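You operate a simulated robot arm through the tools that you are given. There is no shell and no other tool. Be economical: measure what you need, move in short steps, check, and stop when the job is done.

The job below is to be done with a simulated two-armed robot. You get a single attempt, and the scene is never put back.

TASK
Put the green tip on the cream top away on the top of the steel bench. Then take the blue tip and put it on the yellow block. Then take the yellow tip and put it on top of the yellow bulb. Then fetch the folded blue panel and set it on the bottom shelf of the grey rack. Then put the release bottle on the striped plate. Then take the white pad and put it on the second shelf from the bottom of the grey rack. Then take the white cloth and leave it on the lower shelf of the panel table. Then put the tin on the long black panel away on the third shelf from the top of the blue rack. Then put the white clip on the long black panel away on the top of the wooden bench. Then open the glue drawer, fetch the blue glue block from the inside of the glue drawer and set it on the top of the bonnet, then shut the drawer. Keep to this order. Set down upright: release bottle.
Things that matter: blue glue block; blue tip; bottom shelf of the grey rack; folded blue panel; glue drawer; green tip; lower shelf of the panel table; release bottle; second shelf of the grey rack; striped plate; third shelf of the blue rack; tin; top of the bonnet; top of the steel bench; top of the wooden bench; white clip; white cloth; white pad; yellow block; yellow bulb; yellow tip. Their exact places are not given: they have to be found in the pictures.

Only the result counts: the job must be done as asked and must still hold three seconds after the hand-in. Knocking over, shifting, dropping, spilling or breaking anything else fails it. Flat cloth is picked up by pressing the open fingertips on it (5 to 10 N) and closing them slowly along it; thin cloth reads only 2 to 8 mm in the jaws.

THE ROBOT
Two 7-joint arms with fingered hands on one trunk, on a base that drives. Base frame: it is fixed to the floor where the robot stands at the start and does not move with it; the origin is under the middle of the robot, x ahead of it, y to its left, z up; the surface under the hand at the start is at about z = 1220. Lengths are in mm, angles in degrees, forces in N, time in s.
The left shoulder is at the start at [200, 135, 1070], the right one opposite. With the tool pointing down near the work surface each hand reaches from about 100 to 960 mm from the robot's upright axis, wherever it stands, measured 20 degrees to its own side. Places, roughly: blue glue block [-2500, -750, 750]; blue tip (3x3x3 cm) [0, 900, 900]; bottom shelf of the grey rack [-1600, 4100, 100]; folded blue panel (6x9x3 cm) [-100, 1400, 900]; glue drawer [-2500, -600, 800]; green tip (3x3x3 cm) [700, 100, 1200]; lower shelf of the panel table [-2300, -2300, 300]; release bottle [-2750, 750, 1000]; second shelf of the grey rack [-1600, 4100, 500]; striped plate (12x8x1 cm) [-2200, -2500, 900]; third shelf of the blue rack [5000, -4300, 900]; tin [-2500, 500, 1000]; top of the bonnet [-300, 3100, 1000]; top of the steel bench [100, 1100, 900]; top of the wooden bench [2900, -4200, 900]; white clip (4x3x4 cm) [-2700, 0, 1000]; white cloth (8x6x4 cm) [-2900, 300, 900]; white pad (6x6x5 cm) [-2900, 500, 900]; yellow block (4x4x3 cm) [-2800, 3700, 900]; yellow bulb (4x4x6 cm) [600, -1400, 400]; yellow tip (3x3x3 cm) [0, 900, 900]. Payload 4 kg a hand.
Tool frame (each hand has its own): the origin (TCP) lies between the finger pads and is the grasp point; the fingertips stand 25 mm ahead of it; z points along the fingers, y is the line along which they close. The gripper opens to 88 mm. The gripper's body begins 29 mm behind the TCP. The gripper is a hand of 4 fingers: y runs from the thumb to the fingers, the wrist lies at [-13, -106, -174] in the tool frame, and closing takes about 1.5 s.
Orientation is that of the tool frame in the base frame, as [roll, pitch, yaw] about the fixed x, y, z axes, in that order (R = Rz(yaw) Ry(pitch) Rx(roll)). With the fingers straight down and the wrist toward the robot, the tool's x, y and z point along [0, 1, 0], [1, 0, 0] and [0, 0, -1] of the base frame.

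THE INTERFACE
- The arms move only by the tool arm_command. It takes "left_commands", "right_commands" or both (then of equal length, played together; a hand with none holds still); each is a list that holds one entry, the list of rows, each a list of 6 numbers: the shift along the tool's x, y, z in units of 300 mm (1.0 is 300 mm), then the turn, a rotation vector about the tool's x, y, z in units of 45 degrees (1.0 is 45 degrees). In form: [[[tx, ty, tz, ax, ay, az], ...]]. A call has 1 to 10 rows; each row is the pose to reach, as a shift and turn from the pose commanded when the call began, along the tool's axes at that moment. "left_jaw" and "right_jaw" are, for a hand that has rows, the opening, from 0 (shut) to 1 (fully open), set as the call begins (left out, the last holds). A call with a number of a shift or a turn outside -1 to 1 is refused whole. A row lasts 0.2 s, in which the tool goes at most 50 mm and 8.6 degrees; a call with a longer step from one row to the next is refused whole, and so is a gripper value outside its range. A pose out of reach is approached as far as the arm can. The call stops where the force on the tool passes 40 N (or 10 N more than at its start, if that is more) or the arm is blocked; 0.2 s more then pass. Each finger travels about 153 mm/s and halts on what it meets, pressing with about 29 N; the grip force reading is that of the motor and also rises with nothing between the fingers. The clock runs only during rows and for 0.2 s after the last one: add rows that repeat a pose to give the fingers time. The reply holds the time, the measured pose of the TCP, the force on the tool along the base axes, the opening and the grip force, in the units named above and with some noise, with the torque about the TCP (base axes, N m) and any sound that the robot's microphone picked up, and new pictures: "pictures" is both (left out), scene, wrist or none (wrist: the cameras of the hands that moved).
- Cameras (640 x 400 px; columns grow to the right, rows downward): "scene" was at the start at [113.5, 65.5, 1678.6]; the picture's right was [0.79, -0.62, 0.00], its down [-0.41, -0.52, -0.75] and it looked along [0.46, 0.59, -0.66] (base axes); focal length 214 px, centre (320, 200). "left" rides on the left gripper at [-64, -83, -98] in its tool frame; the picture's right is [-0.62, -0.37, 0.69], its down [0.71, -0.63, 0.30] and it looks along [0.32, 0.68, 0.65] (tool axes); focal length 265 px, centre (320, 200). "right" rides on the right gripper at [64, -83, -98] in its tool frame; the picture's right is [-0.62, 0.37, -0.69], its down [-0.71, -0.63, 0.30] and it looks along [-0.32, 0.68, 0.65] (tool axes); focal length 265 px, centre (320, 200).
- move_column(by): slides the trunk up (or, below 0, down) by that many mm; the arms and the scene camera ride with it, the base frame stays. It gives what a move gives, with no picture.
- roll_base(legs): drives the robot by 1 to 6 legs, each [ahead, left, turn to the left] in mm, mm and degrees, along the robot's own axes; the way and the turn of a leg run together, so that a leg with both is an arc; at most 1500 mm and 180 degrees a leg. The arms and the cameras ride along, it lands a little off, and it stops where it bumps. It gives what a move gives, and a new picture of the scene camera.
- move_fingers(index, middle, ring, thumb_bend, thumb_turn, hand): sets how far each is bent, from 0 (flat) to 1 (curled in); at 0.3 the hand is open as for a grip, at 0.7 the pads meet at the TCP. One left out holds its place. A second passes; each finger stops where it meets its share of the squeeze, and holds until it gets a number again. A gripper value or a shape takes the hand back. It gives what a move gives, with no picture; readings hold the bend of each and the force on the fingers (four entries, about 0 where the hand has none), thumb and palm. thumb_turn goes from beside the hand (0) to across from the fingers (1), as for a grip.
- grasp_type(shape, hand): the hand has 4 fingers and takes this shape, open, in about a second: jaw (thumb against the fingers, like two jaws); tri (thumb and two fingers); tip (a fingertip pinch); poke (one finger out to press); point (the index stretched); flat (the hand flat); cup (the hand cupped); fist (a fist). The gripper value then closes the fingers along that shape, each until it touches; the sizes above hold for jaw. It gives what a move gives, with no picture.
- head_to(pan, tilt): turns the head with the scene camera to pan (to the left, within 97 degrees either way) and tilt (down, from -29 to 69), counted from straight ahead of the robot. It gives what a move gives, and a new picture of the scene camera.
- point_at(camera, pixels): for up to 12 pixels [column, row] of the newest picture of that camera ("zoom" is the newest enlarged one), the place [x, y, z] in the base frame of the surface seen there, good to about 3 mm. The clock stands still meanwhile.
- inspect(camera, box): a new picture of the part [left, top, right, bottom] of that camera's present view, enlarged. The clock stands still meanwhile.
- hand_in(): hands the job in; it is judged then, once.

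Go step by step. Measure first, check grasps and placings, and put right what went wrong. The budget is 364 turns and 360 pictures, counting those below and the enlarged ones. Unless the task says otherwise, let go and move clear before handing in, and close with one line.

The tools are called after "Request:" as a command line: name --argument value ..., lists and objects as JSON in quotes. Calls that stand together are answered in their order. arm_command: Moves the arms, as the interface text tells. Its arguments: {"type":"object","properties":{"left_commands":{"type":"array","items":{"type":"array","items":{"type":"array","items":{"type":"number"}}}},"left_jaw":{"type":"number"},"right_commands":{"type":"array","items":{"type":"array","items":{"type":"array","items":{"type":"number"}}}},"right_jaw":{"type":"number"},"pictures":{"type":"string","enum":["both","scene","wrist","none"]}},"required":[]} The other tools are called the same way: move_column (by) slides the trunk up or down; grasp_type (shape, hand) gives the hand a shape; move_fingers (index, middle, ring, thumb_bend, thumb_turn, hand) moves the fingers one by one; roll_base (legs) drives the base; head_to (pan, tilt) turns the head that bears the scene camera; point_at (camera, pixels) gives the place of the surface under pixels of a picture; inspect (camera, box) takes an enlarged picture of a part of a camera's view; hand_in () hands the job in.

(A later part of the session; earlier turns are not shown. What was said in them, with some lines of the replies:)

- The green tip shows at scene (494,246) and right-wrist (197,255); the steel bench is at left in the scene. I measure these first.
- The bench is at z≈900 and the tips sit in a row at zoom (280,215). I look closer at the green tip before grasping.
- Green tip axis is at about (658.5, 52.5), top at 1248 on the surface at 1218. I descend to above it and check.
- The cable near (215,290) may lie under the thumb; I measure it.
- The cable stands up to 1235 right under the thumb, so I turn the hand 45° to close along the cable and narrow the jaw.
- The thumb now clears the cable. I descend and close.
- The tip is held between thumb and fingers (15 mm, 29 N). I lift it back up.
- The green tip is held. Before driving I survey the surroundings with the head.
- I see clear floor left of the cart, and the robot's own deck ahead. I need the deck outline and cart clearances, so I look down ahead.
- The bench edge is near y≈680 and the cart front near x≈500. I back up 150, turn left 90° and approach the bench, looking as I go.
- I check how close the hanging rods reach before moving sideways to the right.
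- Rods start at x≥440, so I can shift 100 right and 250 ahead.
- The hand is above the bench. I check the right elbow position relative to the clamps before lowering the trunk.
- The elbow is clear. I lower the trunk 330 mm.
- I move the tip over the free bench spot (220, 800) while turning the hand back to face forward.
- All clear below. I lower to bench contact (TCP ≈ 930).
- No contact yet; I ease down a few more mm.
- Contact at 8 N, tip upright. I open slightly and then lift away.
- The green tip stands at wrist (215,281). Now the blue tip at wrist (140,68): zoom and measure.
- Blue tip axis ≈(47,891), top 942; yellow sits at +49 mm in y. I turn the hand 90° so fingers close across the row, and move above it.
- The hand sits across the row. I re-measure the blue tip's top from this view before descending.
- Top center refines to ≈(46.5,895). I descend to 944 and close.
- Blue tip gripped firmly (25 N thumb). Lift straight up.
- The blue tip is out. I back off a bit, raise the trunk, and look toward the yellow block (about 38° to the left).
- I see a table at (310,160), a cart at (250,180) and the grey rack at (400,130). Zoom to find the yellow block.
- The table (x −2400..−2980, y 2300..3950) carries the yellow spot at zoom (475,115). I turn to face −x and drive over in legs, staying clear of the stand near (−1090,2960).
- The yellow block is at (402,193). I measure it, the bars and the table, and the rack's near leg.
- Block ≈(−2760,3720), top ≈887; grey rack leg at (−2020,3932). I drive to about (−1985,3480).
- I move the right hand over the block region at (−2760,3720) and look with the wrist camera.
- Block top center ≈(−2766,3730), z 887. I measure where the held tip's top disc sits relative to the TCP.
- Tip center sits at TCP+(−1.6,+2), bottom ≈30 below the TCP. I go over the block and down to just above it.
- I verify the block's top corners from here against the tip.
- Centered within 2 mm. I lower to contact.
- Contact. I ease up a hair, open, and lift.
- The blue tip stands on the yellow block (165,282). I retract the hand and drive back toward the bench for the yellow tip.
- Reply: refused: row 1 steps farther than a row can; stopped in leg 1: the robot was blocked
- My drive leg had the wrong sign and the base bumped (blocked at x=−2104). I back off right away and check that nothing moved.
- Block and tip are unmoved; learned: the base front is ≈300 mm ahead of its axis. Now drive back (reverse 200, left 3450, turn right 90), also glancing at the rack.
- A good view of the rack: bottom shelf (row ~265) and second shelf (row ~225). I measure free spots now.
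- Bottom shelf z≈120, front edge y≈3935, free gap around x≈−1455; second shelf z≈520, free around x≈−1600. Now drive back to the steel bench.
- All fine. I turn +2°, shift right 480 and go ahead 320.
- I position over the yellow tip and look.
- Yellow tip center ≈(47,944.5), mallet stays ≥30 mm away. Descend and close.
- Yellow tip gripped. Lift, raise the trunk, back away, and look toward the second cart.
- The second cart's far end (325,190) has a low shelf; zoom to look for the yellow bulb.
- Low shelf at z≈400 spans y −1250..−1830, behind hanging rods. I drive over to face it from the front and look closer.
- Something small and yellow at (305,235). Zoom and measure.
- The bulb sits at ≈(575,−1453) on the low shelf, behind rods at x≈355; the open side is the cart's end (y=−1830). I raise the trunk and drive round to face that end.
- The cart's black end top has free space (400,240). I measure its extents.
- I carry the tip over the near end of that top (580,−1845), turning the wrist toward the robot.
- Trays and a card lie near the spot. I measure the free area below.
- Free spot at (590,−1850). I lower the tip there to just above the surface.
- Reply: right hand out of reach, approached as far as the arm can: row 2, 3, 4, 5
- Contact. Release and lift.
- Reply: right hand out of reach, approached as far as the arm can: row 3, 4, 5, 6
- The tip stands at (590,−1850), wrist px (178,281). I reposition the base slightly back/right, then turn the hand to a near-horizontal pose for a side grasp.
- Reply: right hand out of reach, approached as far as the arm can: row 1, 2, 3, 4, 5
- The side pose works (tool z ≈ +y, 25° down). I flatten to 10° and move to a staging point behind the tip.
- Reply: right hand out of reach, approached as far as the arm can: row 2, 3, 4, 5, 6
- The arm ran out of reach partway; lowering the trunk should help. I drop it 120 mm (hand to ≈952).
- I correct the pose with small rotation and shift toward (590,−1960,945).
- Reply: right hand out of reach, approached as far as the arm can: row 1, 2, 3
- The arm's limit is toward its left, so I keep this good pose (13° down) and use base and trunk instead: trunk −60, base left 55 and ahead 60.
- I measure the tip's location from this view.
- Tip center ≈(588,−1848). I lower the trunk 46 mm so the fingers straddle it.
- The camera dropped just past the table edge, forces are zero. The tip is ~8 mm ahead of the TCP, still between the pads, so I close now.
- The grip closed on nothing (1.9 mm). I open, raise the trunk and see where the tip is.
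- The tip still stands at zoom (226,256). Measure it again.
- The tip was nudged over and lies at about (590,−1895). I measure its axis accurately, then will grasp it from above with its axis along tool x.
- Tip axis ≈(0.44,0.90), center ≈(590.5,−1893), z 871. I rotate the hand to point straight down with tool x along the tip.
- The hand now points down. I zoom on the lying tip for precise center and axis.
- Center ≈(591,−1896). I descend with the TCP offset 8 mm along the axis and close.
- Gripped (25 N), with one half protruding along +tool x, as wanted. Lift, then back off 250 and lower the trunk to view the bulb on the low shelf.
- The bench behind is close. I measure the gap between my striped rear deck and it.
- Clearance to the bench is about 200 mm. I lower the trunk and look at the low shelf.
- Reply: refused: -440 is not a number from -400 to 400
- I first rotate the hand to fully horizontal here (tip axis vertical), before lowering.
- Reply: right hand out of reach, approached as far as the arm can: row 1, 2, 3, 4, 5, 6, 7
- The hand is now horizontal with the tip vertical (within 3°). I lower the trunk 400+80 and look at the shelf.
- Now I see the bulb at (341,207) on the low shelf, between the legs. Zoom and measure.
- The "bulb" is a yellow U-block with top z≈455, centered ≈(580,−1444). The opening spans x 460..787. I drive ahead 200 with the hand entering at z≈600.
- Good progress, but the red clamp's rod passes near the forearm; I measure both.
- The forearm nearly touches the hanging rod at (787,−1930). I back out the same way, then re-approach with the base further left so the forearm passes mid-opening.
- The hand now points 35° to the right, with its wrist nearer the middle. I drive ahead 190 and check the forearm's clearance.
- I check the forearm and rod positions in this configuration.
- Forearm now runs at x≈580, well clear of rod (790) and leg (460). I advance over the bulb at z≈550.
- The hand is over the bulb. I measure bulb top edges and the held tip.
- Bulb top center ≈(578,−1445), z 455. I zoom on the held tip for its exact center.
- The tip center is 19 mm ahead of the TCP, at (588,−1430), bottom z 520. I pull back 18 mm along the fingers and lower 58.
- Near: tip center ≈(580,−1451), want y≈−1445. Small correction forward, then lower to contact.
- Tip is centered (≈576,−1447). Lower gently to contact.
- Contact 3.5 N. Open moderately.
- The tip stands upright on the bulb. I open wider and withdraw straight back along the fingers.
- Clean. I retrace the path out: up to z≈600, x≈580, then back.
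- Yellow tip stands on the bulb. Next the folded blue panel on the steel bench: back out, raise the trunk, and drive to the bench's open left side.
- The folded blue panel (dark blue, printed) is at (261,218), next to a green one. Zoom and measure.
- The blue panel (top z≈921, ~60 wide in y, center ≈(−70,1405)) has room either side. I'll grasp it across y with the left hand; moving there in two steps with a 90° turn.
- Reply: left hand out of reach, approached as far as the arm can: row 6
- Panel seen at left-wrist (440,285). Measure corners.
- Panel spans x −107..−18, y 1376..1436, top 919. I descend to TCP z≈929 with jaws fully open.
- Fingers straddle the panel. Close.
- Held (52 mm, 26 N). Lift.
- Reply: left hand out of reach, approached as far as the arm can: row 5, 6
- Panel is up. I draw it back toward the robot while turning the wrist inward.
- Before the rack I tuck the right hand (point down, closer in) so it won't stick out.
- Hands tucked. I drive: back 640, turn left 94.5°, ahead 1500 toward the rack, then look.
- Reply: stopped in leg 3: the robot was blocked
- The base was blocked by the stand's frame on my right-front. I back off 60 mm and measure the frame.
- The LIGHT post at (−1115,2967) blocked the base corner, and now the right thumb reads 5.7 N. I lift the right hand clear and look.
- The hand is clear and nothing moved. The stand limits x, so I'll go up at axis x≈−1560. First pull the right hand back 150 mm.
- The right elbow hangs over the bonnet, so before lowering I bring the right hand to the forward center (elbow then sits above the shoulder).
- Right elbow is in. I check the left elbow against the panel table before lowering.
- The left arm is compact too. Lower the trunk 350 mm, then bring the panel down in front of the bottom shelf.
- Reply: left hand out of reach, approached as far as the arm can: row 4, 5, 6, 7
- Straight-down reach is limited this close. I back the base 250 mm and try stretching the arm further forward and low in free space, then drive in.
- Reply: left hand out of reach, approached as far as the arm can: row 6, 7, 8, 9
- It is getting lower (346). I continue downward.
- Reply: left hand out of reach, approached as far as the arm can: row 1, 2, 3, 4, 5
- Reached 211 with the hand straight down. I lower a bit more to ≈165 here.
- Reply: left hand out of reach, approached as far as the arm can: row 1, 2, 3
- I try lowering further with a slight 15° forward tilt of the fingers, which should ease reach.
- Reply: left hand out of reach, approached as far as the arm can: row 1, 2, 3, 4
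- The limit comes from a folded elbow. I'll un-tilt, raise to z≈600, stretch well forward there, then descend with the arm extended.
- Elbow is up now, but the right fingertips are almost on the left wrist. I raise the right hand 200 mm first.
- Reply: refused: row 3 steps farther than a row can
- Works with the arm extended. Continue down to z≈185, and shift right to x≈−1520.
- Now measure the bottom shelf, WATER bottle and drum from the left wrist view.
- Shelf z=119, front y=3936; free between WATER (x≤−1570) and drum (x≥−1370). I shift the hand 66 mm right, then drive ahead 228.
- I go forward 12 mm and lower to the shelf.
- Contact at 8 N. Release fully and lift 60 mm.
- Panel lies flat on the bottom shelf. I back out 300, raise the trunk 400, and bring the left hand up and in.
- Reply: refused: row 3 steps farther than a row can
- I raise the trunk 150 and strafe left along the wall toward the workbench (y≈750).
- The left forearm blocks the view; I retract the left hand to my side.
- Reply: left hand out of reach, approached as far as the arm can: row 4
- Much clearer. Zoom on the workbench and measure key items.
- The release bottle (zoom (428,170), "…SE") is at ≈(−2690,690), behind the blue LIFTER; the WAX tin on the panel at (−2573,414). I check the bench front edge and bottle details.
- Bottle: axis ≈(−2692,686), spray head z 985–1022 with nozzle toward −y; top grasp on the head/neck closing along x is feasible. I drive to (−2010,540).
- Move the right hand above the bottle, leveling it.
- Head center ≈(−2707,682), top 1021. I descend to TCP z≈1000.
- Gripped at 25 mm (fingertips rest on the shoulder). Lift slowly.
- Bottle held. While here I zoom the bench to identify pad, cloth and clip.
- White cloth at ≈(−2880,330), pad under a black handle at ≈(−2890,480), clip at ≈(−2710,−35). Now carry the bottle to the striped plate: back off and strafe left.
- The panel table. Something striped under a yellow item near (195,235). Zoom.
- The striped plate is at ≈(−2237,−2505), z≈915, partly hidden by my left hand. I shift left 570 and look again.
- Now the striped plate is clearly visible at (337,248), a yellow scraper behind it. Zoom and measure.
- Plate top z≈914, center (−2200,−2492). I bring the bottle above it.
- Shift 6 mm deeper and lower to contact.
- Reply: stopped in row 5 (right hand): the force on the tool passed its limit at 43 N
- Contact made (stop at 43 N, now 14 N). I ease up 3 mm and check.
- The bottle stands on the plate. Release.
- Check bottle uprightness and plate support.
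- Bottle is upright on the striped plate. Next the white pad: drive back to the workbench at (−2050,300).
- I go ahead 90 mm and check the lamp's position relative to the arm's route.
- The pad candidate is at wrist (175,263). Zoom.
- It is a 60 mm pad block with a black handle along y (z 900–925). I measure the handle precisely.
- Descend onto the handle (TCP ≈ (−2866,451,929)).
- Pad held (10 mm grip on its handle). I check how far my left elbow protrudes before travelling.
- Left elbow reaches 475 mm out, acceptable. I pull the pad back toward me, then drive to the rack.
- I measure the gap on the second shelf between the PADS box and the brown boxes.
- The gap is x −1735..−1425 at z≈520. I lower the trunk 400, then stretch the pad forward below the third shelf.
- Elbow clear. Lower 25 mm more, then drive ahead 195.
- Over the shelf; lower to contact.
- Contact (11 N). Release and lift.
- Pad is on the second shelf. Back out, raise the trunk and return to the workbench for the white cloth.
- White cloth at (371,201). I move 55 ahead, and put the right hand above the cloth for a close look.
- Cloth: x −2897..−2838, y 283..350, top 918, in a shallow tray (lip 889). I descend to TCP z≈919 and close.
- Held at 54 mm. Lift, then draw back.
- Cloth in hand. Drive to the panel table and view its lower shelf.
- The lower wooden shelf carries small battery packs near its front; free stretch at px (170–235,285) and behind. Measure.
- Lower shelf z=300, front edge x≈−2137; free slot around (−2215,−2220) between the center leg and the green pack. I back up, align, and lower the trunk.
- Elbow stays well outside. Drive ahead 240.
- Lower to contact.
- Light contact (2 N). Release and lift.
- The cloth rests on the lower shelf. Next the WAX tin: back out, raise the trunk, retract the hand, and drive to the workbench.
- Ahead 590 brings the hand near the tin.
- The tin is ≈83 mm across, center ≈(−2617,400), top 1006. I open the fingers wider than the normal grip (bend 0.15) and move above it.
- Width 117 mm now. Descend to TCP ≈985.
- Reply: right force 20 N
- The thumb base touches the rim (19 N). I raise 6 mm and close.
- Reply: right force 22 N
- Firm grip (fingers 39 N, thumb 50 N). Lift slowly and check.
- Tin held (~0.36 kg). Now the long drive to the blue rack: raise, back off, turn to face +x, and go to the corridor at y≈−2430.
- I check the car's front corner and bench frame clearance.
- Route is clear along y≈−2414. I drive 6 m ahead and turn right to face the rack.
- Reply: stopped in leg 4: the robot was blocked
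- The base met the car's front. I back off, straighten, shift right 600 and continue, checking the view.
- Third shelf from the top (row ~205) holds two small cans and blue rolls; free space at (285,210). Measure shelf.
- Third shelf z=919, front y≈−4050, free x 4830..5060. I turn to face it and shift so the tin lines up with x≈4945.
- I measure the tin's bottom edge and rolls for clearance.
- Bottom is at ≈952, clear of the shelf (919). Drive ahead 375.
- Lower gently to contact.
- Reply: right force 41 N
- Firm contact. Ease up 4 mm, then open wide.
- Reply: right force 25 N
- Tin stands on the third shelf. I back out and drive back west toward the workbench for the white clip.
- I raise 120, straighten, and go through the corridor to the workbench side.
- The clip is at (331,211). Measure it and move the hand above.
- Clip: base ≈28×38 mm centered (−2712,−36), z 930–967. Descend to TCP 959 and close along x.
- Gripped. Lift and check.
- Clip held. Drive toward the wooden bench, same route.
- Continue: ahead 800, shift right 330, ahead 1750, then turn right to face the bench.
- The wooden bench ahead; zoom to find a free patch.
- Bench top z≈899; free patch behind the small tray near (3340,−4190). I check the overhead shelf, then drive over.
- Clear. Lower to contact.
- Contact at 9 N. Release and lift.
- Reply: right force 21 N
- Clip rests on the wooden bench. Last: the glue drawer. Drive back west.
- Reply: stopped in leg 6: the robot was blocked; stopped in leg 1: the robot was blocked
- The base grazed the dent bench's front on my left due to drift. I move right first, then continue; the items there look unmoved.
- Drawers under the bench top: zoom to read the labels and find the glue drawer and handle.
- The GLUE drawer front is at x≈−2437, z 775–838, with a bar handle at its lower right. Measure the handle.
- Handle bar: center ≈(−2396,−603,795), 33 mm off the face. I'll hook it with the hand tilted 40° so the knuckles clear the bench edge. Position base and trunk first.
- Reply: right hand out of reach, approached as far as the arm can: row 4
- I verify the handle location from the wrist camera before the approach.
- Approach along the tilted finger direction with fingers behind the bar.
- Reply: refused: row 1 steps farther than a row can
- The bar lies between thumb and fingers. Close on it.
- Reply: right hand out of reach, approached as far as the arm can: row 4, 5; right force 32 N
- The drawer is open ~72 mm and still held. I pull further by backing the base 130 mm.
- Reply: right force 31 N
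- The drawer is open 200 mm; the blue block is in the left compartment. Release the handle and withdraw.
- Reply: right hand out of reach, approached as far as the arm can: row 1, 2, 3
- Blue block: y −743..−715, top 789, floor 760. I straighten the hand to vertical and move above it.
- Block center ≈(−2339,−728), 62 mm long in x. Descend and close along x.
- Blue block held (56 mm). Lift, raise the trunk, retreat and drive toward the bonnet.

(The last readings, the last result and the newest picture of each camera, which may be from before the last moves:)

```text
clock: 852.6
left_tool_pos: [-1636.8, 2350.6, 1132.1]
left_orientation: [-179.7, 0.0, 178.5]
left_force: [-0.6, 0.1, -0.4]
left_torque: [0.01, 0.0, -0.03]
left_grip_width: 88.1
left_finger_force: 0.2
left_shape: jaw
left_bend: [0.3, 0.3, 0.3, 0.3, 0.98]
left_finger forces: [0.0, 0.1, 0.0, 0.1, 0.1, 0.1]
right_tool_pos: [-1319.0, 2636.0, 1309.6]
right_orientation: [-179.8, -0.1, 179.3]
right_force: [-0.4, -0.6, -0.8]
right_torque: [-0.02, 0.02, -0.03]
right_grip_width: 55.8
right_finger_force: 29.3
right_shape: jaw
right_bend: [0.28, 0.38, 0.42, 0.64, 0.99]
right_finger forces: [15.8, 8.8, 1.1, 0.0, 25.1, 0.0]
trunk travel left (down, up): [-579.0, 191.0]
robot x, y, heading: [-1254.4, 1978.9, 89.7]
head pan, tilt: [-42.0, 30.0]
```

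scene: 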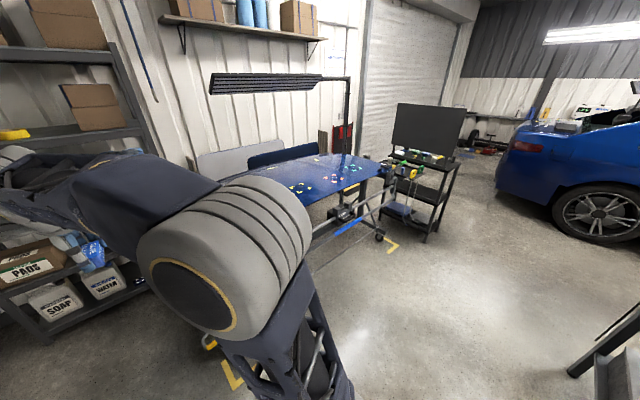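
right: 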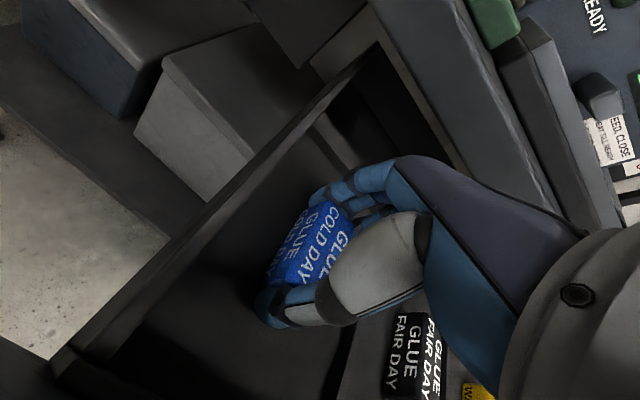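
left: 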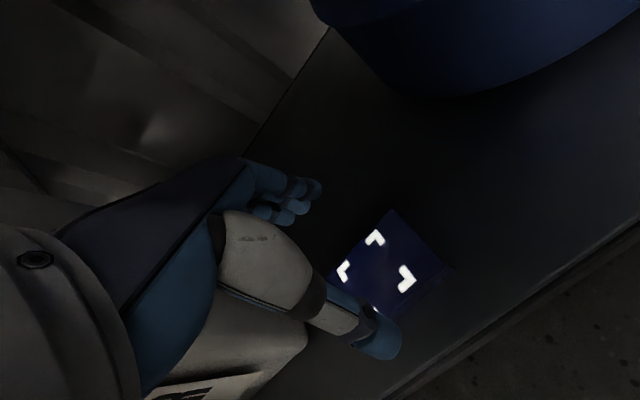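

The bonnet is the blue hood at (330,185). Measure its surface and the frame in front.

Request:
point_at --camera "scene" --pixels '[[330, 185], [320, 197], [345, 195], [300, 170], [355, 165], [300, 195], [380, 230], [350, 225], [395, 175], [380, 238], [330, 205], [350, 185]]'

Request:
inspect --camera "scene" --box '[240, 140, 420, 250]'

```text
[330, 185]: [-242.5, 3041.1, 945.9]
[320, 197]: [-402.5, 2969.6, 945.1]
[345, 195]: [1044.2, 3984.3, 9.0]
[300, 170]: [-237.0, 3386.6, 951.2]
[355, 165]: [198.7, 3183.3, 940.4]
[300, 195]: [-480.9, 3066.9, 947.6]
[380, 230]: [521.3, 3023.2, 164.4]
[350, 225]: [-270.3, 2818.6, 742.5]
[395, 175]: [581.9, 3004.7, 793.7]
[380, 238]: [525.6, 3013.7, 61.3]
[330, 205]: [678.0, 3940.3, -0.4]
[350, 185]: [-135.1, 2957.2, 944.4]
```

```text
3.56 times, centred on (330, 195) of scene
```

zoom: 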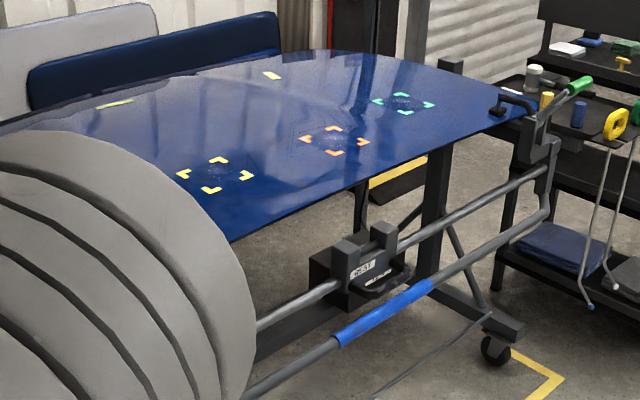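

Bonnet top z≈945, front edge y≈2950; crossbar at y≈2818. I drive to (−255,2410), putting the hand over (−320,3065).

Request:
point_at --camera "scene" --pixels '[[215, 85], [300, 92], [335, 78], [400, 140], [345, 100]]'

Request:
roll_base --legs '[[0, -1000, 0], [420, 0, 0]]'

```text
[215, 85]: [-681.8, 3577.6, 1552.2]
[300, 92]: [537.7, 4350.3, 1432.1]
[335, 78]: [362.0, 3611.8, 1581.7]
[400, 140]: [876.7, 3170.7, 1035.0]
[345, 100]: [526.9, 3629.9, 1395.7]
```

```text
clock: 860.0
left_tool_pos: [-656.2, 2770.8, 1133.6]
left_orientation: [-179.7, 0.0, 179.5]
left_force: [0.3, 0.7, 0.1]
left_torque: [-0.01, 0.0, 0.01]
left_grip_width: 87.9
left_finger_force: 0.1
left_shape: jaw
left_bend: [0.3, 0.3, 0.3, 0.3, 0.98]
left_finger forces: [0.0, 0.0, 0.0, 0.0, 0.0, 0.0]
right_tool_pos: [-340.9, 3061.1, 1311.2]
right_orientation: [-179.8, -0.1, -179.8]
right_force: [-0.8, 1.6, -1.0]
right_torque: [0.0, -0.01, 0.02]
right_grip_width: 55.8
right_finger_force: 29.3
right_shape: jaw
right_bend: [0.28, 0.38, 0.42, 0.64, 0.99]
right_finger forces: [15.8, 8.8, 1.1, 0.0, 25.1, 0.0]
trunk travel left (down, up): [-579.0, 191.0]
robot x, y, heading: [-267.4, 2404.6, 90.5]
head pan, tilt: [-42.0, 30.0]
```

scene: 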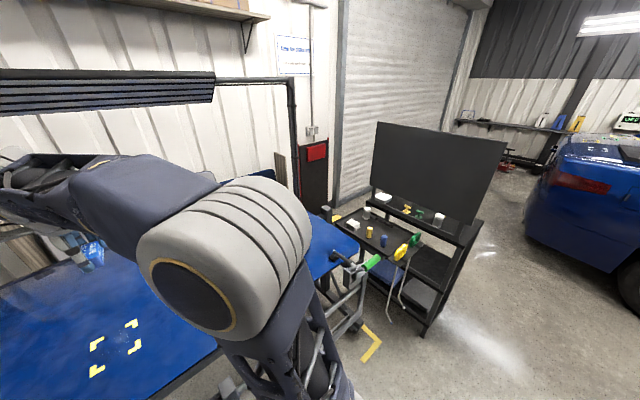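

Lower the trunk 230 and check below the block.

Request:
move_column --by -230

Request:
arm_command --right_commands '[[[0, 0.05, 0.1, 0, 0, 0], [0, 0.1, 0.2, 0, 0, 0], [0, 0.1, 0.26, 0, 0, 0]]]' --pictures "wrist"

Request:
point_at --camera "right" --pixels '[[230, 250], [250, 330], [200, 200], [330, 380], [150, 300], [290, 250]]'

```text
clock: 862.4
left_tool_pos: [-656.9, 2771.2, 903.0]
left_orientation: [-179.7, 0.0, 179.4]
left_force: [-0.4, 0.2, 0.6]
left_torque: [0.03, 0.03, 0.02]
left_grip_width: 87.9
left_finger_force: 0.0
left_shape: jaw
left_bend: [0.3, 0.3, 0.3, 0.3, 0.98]
left_finger forces: [0.0, 0.0, 0.0, 0.0, 0.0, 0.0]
right_tool_pos: [-342.1, 3060.3, 1081.1]
right_orientation: [-180.0, -0.1, -179.8]
right_force: [-0.3, 0.5, -0.4]
right_torque: [0.0, 0.0, 0.0]
right_grip_width: 55.8
right_finger_force: 28.7
right_shape: jaw
right_bend: [0.28, 0.38, 0.42, 0.64, 0.99]
right_finger forces: [15.9, 8.7, 1.1, 0.1, 25.1, 0.0]
trunk travel left (down, up): [-349.0, 421.0]
robot x, y, heading: [-265.9, 2406.3, 90.4]
head pan, tilt: [-42.0, 30.0]
```

```text
clock: 863.2
left_tool_pos: [-656.2, 2770.2, 902.4]
left_orientation: [-179.7, 0.0, 179.4]
left_force: [0.1, 0.0, 0.4]
left_torque: [0.02, -0.02, 0.0]
left_grip_width: 88.0
left_finger_force: 0.0
left_shape: jaw
left_bend: [0.3, 0.3, 0.3, 0.3, 0.98]
left_finger forces: [0.0, 0.0, 0.0, 0.0, 0.0, 0.0]
right_tool_pos: [-341.4, 3091.8, 1003.3]
right_orientation: [180.0, -0.1, -179.8]
right_force: [-0.2, -1.0, -0.8]
right_torque: [-0.01, 0.01, -0.02]
right_grip_width: 55.4
right_finger_force: 29.1
right_shape: jaw
right_bend: [0.28, 0.38, 0.42, 0.64, 0.99]
right_finger forces: [15.9, 8.8, 1.0, 0.0, 25.2, 0.0]
trunk travel left (down, up): [-349.0, 421.0]
robot x, y, heading: [-263.7, 2405.9, 90.6]
head pan, tilt: [-42.0, 30.0]
```

right: 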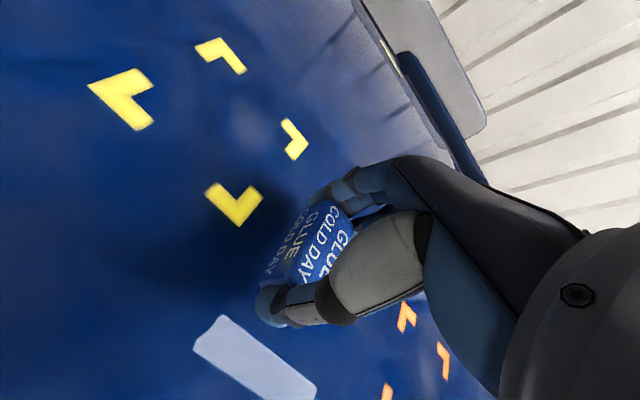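

```text
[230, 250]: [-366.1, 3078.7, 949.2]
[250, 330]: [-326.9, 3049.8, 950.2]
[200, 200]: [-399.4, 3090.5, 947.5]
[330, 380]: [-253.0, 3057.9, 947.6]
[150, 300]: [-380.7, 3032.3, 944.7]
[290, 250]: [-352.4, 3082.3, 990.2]
```

Surface z≈949, level. Lower to contact.

Request:
arm_command --right_commands '[[[0, 0, 0.04, 0, 0, 0], [0, 0, 0.06, 0, 0, 0], [0, 0, 0.07, 0, 0, 0], [0, 0, 0.078, 0, 0, 0]]]' --pictures "none"

```text
clock: 864.2
left_tool_pos: [-656.8, 2770.6, 903.2]
left_orientation: [-179.7, 0.1, 179.4]
left_force: [-0.6, -0.5, 0.4]
left_torque: [0.0, -0.01, 0.0]
left_grip_width: 87.9
left_finger_force: 0.1
left_shape: jaw
left_bend: [0.3, 0.3, 0.3, 0.3, 0.98]
left_finger forces: [0.0, 0.0, 0.0, 0.0, 0.0, 0.1]
right_tool_pos: [-342.6, 3089.6, 979.0]
right_orientation: [180.0, 0.0, -179.8]
right_force: [0.6, -0.5, 2.7]
right_torque: [0.1, 0.0, -0.01]
right_grip_width: 55.7
right_finger_force: 29.3
right_shape: jaw
right_bend: [0.28, 0.38, 0.42, 0.64, 0.99]
right_finger forces: [15.7, 9.0, 1.0, 0.1, 25.4, 0.0]
trunk travel left (down, up): [-349.0, 421.0]
robot x, y, heading: [-263.6, 2403.2, 90.5]
head pan, tilt: [-42.0, 30.0]
```

Contact. Release and lift.

Request:
arm_command --right_commands '[[[0, 0, 0, 0, 0, 0], [0, 0, 0, 0, 0, 0], [0, 0, 0, 0, 0, 0], [0, 0, 0, 0, 0, 0], [0, 0, 0, 0, 0, 0]]]' --right_jaw 1 --pictures "none"

Request:
arm_command --right_commands '[[[0, 0, -0.08, 0, 0, 0], [0, 0, -0.22, 0, 0, 0], [0, 0, -0.36, 0, 0, 0], [0, 0, -0.5, 0, 0, 0], [0, 0, -0.6, 0, 0, 0]]]' --pictures "wrist"

```text
clock: 865.4
left_tool_pos: [-657.5, 2771.2, 902.2]
left_orientation: [-179.7, 0.0, 179.4]
left_force: [-0.6, 0.8, -0.9]
left_torque: [0.01, 0.01, 0.02]
left_grip_width: 87.9
left_finger_force: 0.1
left_shape: jaw
left_bend: [0.3, 0.3, 0.3, 0.3, 0.98]
left_finger forces: [0.1, 0.1, 0.1, 0.0, 0.0, 0.0]
right_tool_pos: [-342.7, 3090.6, 980.8]
right_orientation: [-179.9, -0.1, -179.8]
right_force: [-0.2, -0.3, 0.1]
right_torque: [-0.03, -0.05, -0.01]
right_grip_width: 87.6
right_finger_force: 0.2
right_shape: jaw
right_bend: [0.3, 0.3, 0.3, 0.3, 0.98]
right_finger forces: [0.1, 0.0, 0.0, 0.0, 0.0, 0.1]
trunk travel left (down, up): [-349.0, 421.0]
robot x, y, heading: [-266.8, 2404.6, 90.5]
head pan, tilt: [-42.0, 30.0]
```

```text
clock: 866.6
left_tool_pos: [-657.5, 2770.1, 902.8]
left_orientation: [-179.7, 0.0, 179.4]
left_force: [-0.6, -0.6, -0.4]
left_torque: [-0.01, 0.0, 0.03]
left_grip_width: 87.8
left_finger_force: 0.0
left_shape: jaw
left_bend: [0.3, 0.3, 0.3, 0.3, 0.98]
left_finger forces: [0.1, 0.1, 0.0, 0.0, 0.1, 0.0]
right_tool_pos: [-340.9, 3092.8, 1161.0]
right_orientation: [-179.9, 0.0, -179.8]
right_force: [0.4, -0.4, -0.2]
right_torque: [0.01, 0.03, 0.01]
right_grip_width: 87.5
right_finger_force: 0.0
right_shape: jaw
right_bend: [0.3, 0.3, 0.3, 0.3, 0.98]
right_finger forces: [0.0, 0.1, 0.0, 0.0, 0.0, 0.0]
trunk travel left (down, up): [-349.0, 421.0]
robot x, y, heading: [-266.3, 2406.8, 90.3]
head pan, tilt: [-42.0, 30.0]
```

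right: 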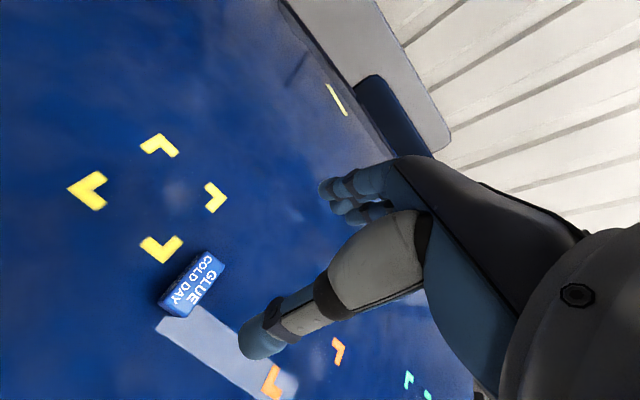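

The glue block rests on the bonnet. Now go back to shut the drawer: retreat, turn, and return in front of it.

Request:
move_column --by 200

Request:
roll_base --legs '[[-420, 0, 0], [0, 1000, 0], [0, 0, 89.5], [0, 1400, 0], [0, 1240, 0]]'

Request:
head_to --pan 0 --tilt 42

```text
clock: 868.8
left_tool_pos: [-657.7, 2770.8, 1103.9]
left_orientation: [-179.7, 0.0, 179.4]
left_force: [-0.1, -0.7, 1.0]
left_torque: [0.02, 0.02, 0.02]
left_grip_width: 88.1
left_finger_force: 0.1
left_shape: jaw
left_bend: [0.3, 0.3, 0.3, 0.3, 0.98]
left_finger forces: [0.1, 0.0, 0.1, 0.0, 0.0, 0.0]
right_tool_pos: [-342.2, 3090.9, 1359.4]
right_orientation: [-179.9, -0.1, -179.9]
right_force: [0.1, 0.7, -0.1]
right_torque: [-0.01, -0.01, 0.01]
right_grip_width: 87.7
right_finger_force: 0.1
right_shape: jaw
right_bend: [0.3, 0.3, 0.3, 0.3, 0.98]
right_finger forces: [0.1, 0.0, 0.1, 0.0, 0.1, 0.0]
trunk travel left (down, up): [-549.0, 221.0]
robot x, y, heading: [-265.4, 2407.8, 90.7]
head pan, tilt: [-42.0, 30.0]
```

```text
clock: 892.6
left_tool_pos: [-1611.7, -1096.8, 1103.0]
left_orientation: [-179.7, 0.0, -91.2]
left_force: [-0.1, 1.5, 0.0]
left_torque: [0.03, 0.01, 0.05]
left_grip_width: 87.7
left_finger_force: 0.0
left_shape: jaw
left_bend: [0.3, 0.3, 0.3, 0.3, 0.98]
left_finger forces: [0.1, 0.1, 0.1, 0.0, 0.0, 0.1]
right_tool_pos: [-1931.4, -778.5, 1360.8]
right_orientation: [-179.9, -0.1, -90.2]
right_force: [-0.3, -0.4, 0.7]
right_torque: [0.0, -0.03, -0.01]
right_grip_width: 87.6
right_finger_force: 0.1
right_shape: jaw
right_bend: [0.3, 0.3, 0.3, 0.3, 0.98]
right_finger forces: [0.0, 0.1, 0.0, 0.1, 0.0, 0.0]
trunk travel left (down, up): [-549.0, 221.0]
robot x, y, heading: [-1246.8, -707.8, -179.8]
head pan, tilt: [-42.0, 30.0]
```

scene: 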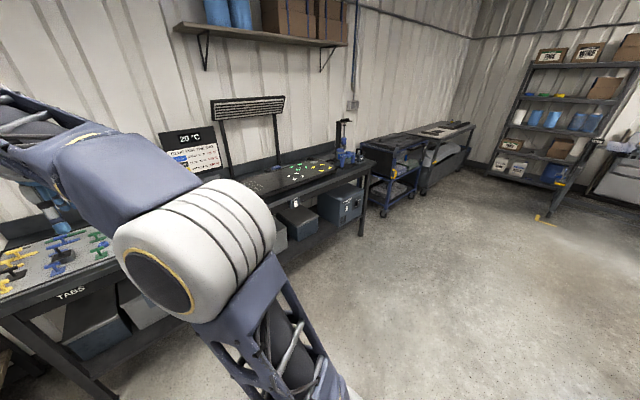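

```text
clock: 893.7
left_tool_pos: [-1611.2, -1096.5, 1102.7]
left_orientation: [-179.8, 0.0, -91.3]
left_force: [-0.6, 0.2, 0.1]
left_torque: [-0.03, 0.01, 0.0]
left_grip_width: 87.9
left_finger_force: 0.1
left_shape: jaw
left_bend: [0.3, 0.3, 0.3, 0.3, 0.98]
left_finger forces: [0.0, 0.1, 0.1, 0.0, 0.0, 0.1]
right_tool_pos: [-1930.1, -778.6, 1358.8]
right_orientation: [-179.9, -0.1, -90.2]
right_force: [1.1, -1.3, 0.7]
right_torque: [0.06, -0.02, 0.02]
right_grip_width: 87.5
right_finger_force: 0.0
right_shape: jaw
right_bend: [0.3, 0.3, 0.3, 0.3, 0.98]
right_finger forces: [0.0, 0.0, 0.1, 0.1, 0.1, 0.1]
trunk travel left (down, up): [-549.0, 221.0]
robot x, y, heading: [-1244.6, -710.7, -179.8]
head pan, tilt: [0.0, 42.0]
```

scene: 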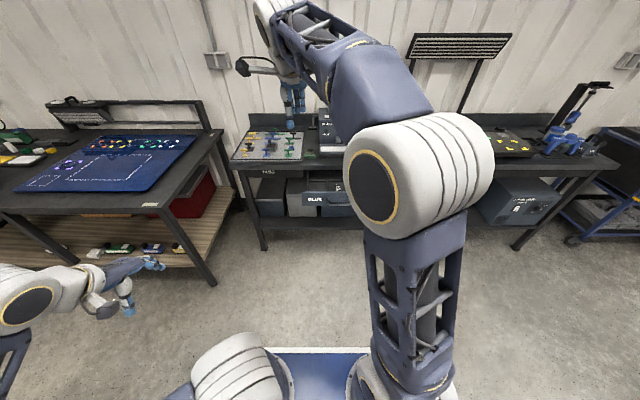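

I move to the same relative spot used for opening (shifted 200 mm), lower the trunk, tilt the hand 40° and stop just before the handle.

Request:
roll_base --legs '[[0, -47, 0], [216, 0, 0]]'

Request:
move_column --by -250

Request:
arm_command --right_commands '[[[-0.07, 0, 0.08, -0.15, 0, 0], [-0.14, 0, 0.17, -0.3, 0, 0], [-0.21, -0.01, 0.27, -0.45, 0, 0], [-0.28, -0.02, 0.38, -0.6, 0, 0], [-0.35, -0.03, 0.5, -0.75, 0, 0], [-0.41, -0.043, 0.62, -0.89, 0, 0], [-0.417, -0.043, 0.74, -0.89, 0, 0], [-0.417, -0.043, 0.82, -0.89, 0, 0]]]' --right_jaw 0.62 --pictures "wrist"

```text
clock: 895.9
left_tool_pos: [-1831.9, -1048.9, 1103.7]
left_orientation: [-179.7, 0.0, -91.2]
left_force: [0.2, -0.1, -1.2]
left_torque: [-0.02, 0.02, 0.0]
left_grip_width: 88.0
left_finger_force: 0.1
left_shape: jaw
left_bend: [0.3, 0.3, 0.3, 0.3, 0.98]
left_finger forces: [0.0, 0.1, 0.1, 0.1, 0.1, 0.1]
right_tool_pos: [-2149.6, -732.2, 1358.8]
right_orientation: [-179.9, 0.0, -90.4]
right_force: [-0.3, 0.6, 0.0]
right_torque: [-0.02, 0.03, -0.01]
right_grip_width: 87.7
right_finger_force: 0.0
right_shape: jaw
right_bend: [0.3, 0.3, 0.3, 0.3, 0.98]
right_finger forces: [0.1, 0.0, 0.1, 0.0, 0.1, 0.1]
trunk travel left (down, up): [-549.0, 221.0]
robot x, y, heading: [-1460.5, -663.3, 180.1]
head pan, tilt: [0.0, 42.0]
```

scene: 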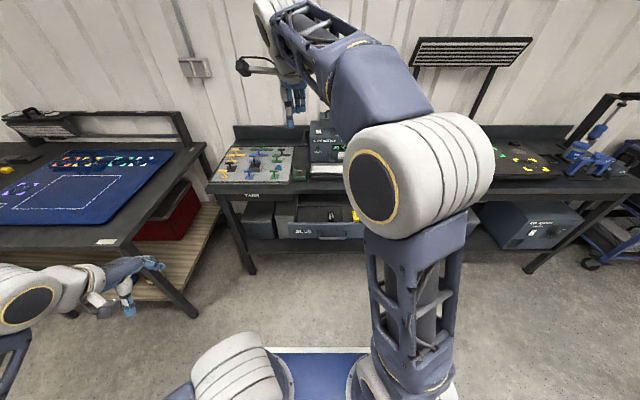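

```text
clock: 898.5
left_tool_pos: [-1830.8, -1047.9, 852.1]
left_orientation: [-179.7, 0.1, -91.2]
left_force: [-0.2, -0.6, -1.0]
left_torque: [-0.03, -0.02, -0.01]
left_grip_width: 88.0
left_finger_force: 0.1
left_shape: jaw
left_bend: [0.3, 0.3, 0.3, 0.3, 0.98]
left_finger forces: [0.0, 0.1, 0.1, 0.1, 0.0, 0.0]
right_tool_pos: [-2148.7, -730.2, 1109.9]
right_orientation: [-179.9, 0.0, -90.4]
right_force: [0.1, -0.4, 0.4]
right_torque: [-0.01, 0.04, -0.02]
right_grip_width: 87.6
right_finger_force: 0.0
right_shape: jaw
right_bend: [0.3, 0.3, 0.3, 0.3, 0.98]
right_finger forces: [0.0, 0.0, 0.0, 0.1, 0.2, 0.0]
trunk travel left (down, up): [-299.0, 471.0]
robot x, y, heading: [-1461.2, -665.3, 179.9]
head pan, tilt: [0.0, 42.0]
```

```text
clock: 900.3
left_tool_pos: [-1831.0, -1048.8, 853.2]
left_orientation: [-179.7, 0.1, -91.1]
left_force: [0.7, -0.2, 1.1]
left_torque: [0.0, -0.03, 0.03]
left_grip_width: 87.8
left_finger_force: 0.1
left_shape: jaw
left_bend: [0.3, 0.3, 0.3, 0.3, 0.98]
left_finger forces: [0.1, 0.0, 0.1, 0.1, 0.0, 0.0]
right_tool_pos: [-2136.5, -604.9, 864.2]
right_orientation: [140.1, 0.0, -90.5]
right_force: [0.3, -0.3, 0.2]
right_torque: [0.02, 0.0, 0.0]
right_grip_width: 54.7
right_finger_force: 0.1
right_shape: jaw
right_bend: [0.29, 0.4, 0.36, 0.63, 1.0]
right_finger forces: [0.0, 0.0, 0.0, 0.0, 0.0, 0.1]
trunk travel left (down, up): [-299.0, 471.0]
robot x, y, heading: [-1464.9, -664.9, 180.1]
head pan, tilt: [0.0, 42.0]
```

right: 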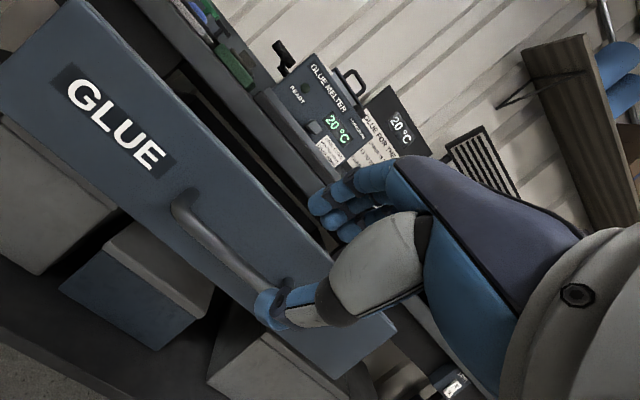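

Request:
point_at --camera "right" --pixels '[[225, 255], [185, 215], [245, 268], [250, 240], [200, 200]]'

```text
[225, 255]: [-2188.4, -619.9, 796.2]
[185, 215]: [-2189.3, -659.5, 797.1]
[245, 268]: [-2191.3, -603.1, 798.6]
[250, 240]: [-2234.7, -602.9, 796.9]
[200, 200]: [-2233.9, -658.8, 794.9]
```

Bar at x≈−2193. Slide in over it, then close.

Request:
arm_command --right_commands '[[[0, -0.01, 0.09, 0, 0, 0], [0, -0.023, 0.18, 0, 0, 0], [0, -0.023, 0.255, 0, 0, 0], [0, -0.023, 0.255, 0, 0, 0]]]' --pictures "none"

Request:
arm_command --right_commands '[[[0, 0, 0, 0, 0, 0], [0, 0, 0, 0, 0, 0], [0, 0, 0, 0, 0, 0], [0, 0, 0, 0, 0, 0], [0, 0, 0, 0, 0, 0], [0, 0, 0, 0, 0, 0]]]' --right_jaw 0 --pictures "wrist"

```text
clock: 901.3
left_tool_pos: [-1831.8, -1050.0, 853.4]
left_orientation: [-179.7, -0.1, -91.2]
left_force: [0.4, 0.1, -0.6]
left_torque: [0.0, -0.01, 0.02]
left_grip_width: 87.7
left_finger_force: 0.1
left_shape: jaw
left_bend: [0.3, 0.3, 0.3, 0.3, 0.98]
left_finger forces: [0.0, 0.0, 0.0, 0.1, 0.0, 0.0]
right_tool_pos: [-2181.0, -604.9, 800.7]
right_orientation: [140.0, 0.0, -90.3]
right_force: [-0.4, -0.1, 0.1]
right_torque: [0.03, -0.02, -0.04]
right_grip_width: 54.9
right_finger_force: 0.0
right_shape: jaw
right_bend: [0.29, 0.4, 0.36, 0.63, 1.0]
right_finger forces: [0.0, 0.1, 0.0, 0.0, 0.1, 0.0]
trunk travel left (down, up): [-299.0, 471.0]
robot x, y, heading: [-1463.3, -660.1, 180.0]
head pan, tilt: [0.0, 42.0]
```

```text
clock: 902.7
left_tool_pos: [-1831.8, -1049.1, 852.6]
left_orientation: [-179.7, 0.0, -91.3]
left_force: [-0.4, 0.4, 0.2]
left_torque: [-0.02, 0.01, -0.02]
left_grip_width: 88.1
left_finger_force: 0.0
left_shape: jaw
left_bend: [0.3, 0.3, 0.3, 0.3, 0.98]
left_finger forces: [0.0, 0.0, 0.0, 0.0, 0.0, 0.1]
right_tool_pos: [-2178.8, -605.5, 799.9]
right_orientation: [140.2, -0.1, -90.3]
right_force: [0.4, 0.5, -12.7]
right_torque: [0.07, -0.16, 0.09]
right_grip_width: 3.7
right_finger_force: 28.7
right_shape: jaw
right_bend: [0.73, 0.6, 0.55, 0.56, 1.0]
right_finger forces: [13.3, 6.3, 3.1, 0.1, 30.5, 0.0]
trunk travel left (down, up): [-299.0, 471.0]
robot x, y, heading: [-1461.9, -662.8, 179.9]
head pan, tilt: [0.0, 42.0]
```

right: 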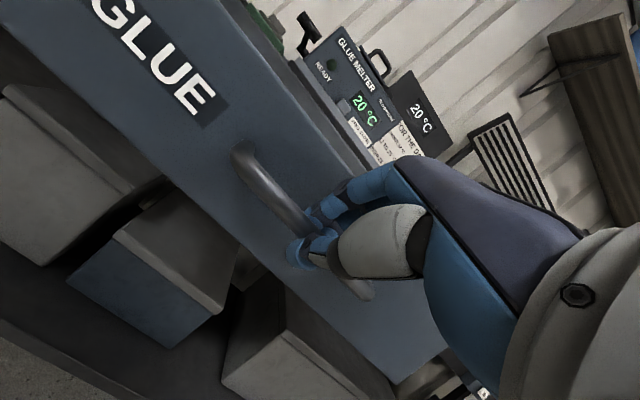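

Handle gripped. Push it closed by driving ahead 205.

Request:
roll_base --legs '[[205, 0, 0]]'

Request:
inspect --camera "right" --box '[80, 0, 480, 320]'

```text
clock: 904.3
left_tool_pos: [-2040.6, -1049.9, 853.6]
left_orientation: [-179.6, 0.1, -91.1]
left_force: [0.6, 0.5, -0.5]
left_torque: [0.02, 0.0, -0.02]
left_grip_width: 88.1
left_finger_force: 0.0
left_shape: jaw
left_bend: [0.3, 0.3, 0.3, 0.3, 0.98]
left_finger forces: [0.0, 0.1, 0.0, 0.1, 0.0, 0.0]
right_tool_pos: [-2388.2, -605.8, 801.1]
right_orientation: [140.1, -0.1, -90.2]
right_force: [17.3, 1.8, -11.0]
right_torque: [0.05, -0.24, 0.02]
right_grip_width: 3.1
right_finger_force: 28.9
right_shape: jaw
right_bend: [0.74, 0.62, 0.59, 0.54, 1.0]
right_finger forces: [10.9, 4.3, 2.8, 0.1, 36.0, 0.1]
trunk travel left (down, up): [-299.0, 471.0]
robot x, y, heading: [-1670.5, -661.7, -179.9]
head pan, tilt: [0.0, 42.0]
```

scene: 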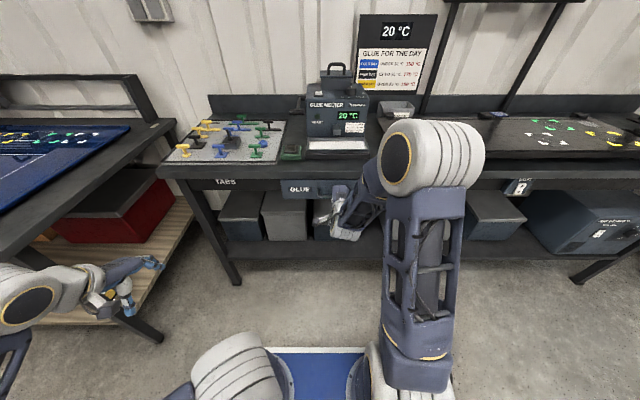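

```text
1.25 times, centred on (280, 160) of right
```

zoom: 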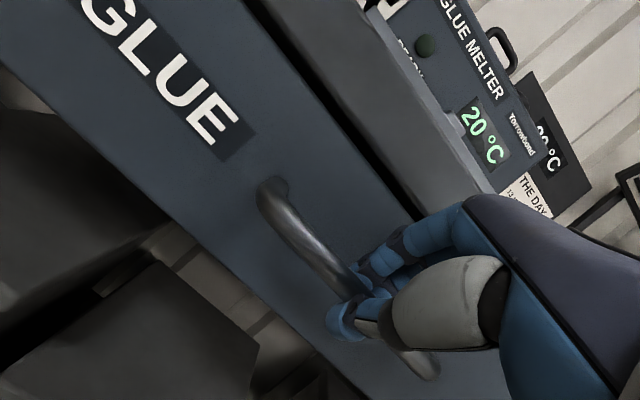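

The drawer is against its stop (17 N). Verify the face position (was −2437 when shut).

Request:
point_at --camera "zoom" --pixels '[[150, 170], [240, 240], [60, 40], [300, 150]]'

Request:
arm_command --right_commands '[[[0, 0, 0, 0, 0, 0], [0, 0, 0, 0, 0, 0], [0, 0, 0, 0, 0, 0], [0, 0, 0, 0, 0, 0]]]' --right_jaw 0.62 --pictures "none"

Request:
arm_command --right_commands '[[[0, 0, -0.08, 0, 0, 0], [0, 0, -0.18, 0, 0, 0], [0, 0, -0.28, 0, 0, 0], [0, -0.05, -0.38, 0, 0, 0]]]' --pictures "wrist"

```text
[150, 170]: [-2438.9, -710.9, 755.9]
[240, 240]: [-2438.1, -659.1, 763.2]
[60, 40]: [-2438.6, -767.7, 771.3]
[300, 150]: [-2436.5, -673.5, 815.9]
```

```text
clock: 905.3
left_tool_pos: [-2040.5, -1049.8, 852.4]
left_orientation: [-179.7, 0.0, -91.0]
left_force: [0.3, 0.9, -0.1]
left_torque: [0.0, 0.03, -0.01]
left_grip_width: 87.8
left_finger_force: 0.1
left_shape: jaw
left_bend: [0.3, 0.3, 0.3, 0.3, 0.98]
left_finger forces: [0.0, 0.1, 0.0, 0.1, 0.1, 0.0]
right_tool_pos: [-2388.3, -605.2, 799.4]
right_orientation: [140.1, -0.1, -90.2]
right_force: [0.4, 0.2, 0.3]
right_torque: [-0.01, 0.0, 0.02]
right_grip_width: 54.3
right_finger_force: 0.0
right_shape: jaw
right_bend: [0.29, 0.4, 0.37, 0.64, 1.0]
right_finger forces: [0.0, 0.1, 0.1, 0.1, 0.0, 0.0]
trunk travel left (down, up): [-299.0, 471.0]
robot x, y, heading: [-1673.4, -661.7, -180.2]
head pan, tilt: [0.0, 42.0]
```

```text
clock: 906.3
left_tool_pos: [-2040.9, -1050.3, 853.6]
left_orientation: [-179.7, 0.0, -91.1]
left_force: [0.0, -0.2, 0.0]
left_torque: [-0.01, 0.01, 0.01]
left_grip_width: 87.7
left_finger_force: 0.0
left_shape: jaw
left_bend: [0.3, 0.3, 0.3, 0.3, 0.98]
left_finger forces: [0.0, 0.1, 0.0, 0.0, 0.1, 0.0]
right_tool_pos: [-2304.5, -605.4, 877.4]
right_orientation: [140.3, -0.1, -90.3]
right_force: [-0.2, -0.8, -0.3]
right_torque: [0.02, 0.0, 0.01]
right_grip_width: 54.1
right_finger_force: 0.1
right_shape: jaw
right_bend: [0.29, 0.4, 0.36, 0.64, 1.0]
right_finger forces: [0.0, 0.1, 0.0, 0.1, 0.1, 0.1]
trunk travel left (down, up): [-299.0, 471.0]
robot x, y, heading: [-1671.6, -660.8, -180.0]
head pan, tilt: [0.0, 42.0]
```

right: 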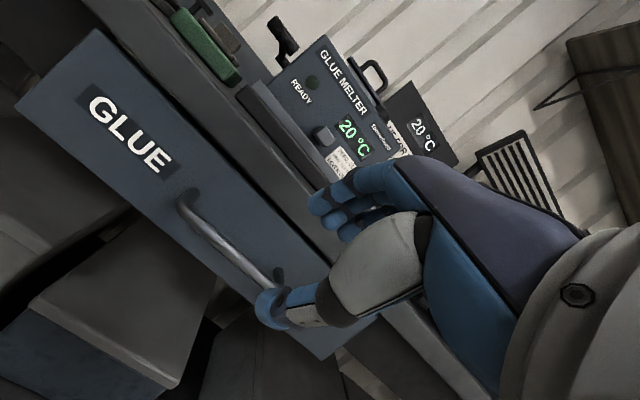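

The face is back at −2438: drawer shut. I back off clear.

Request:
roll_base --legs '[[-250, 0, 0]]'

```text
clock: 908.1
left_tool_pos: [-1792.3, -1049.7, 853.9]
left_orientation: [-179.7, -0.1, -91.0]
left_force: [-0.8, 0.2, 0.6]
left_torque: [-0.02, -0.01, -0.02]
left_grip_width: 87.8
left_finger_force: 0.0
left_shape: jaw
left_bend: [0.3, 0.3, 0.3, 0.3, 0.98]
left_finger forces: [0.1, 0.0, 0.0, 0.0, 0.1, 0.0]
right_tool_pos: [-2057.1, -607.0, 879.2]
right_orientation: [140.3, -0.1, -90.3]
right_force: [0.6, -0.6, 0.1]
right_torque: [0.0, 0.02, -0.01]
right_grip_width: 54.2
right_finger_force: 0.1
right_shape: jaw
right_bend: [0.29, 0.4, 0.36, 0.64, 1.0]
right_finger forces: [0.0, 0.1, 0.0, 0.1, 0.0, 0.0]
trunk travel left (down, up): [-299.0, 471.0]
robot x, y, heading: [-1423.2, -656.7, -179.7]
head pan, tilt: [0.0, 42.0]
```

scene: 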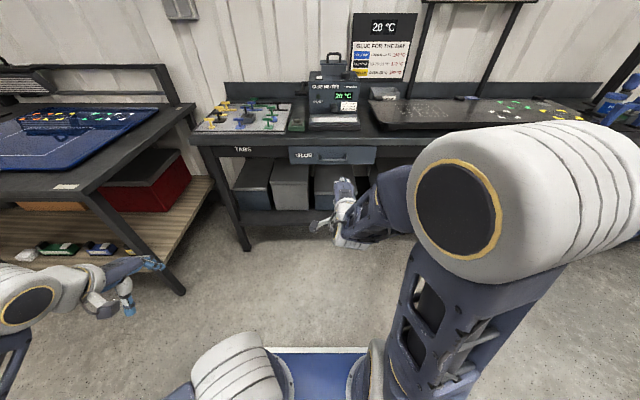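

The drawer is shut and both hands are empty and clear, so I hand the job in.

Request:
hand_in

```text
The job is handed in.
```

I did all ten steps in the order given, and the job is handed in with the glue drawer shut and both hands empty and clear. On the way the base bumped the yellow block's table, the bonnet stand, the car front and the dent bench. The right thumb also pressed on something near the bonnet stand, and the yellow tip was knocked over once and re-grasped. I saw nothing else out of place, but I only measured it at the yellow block's table.
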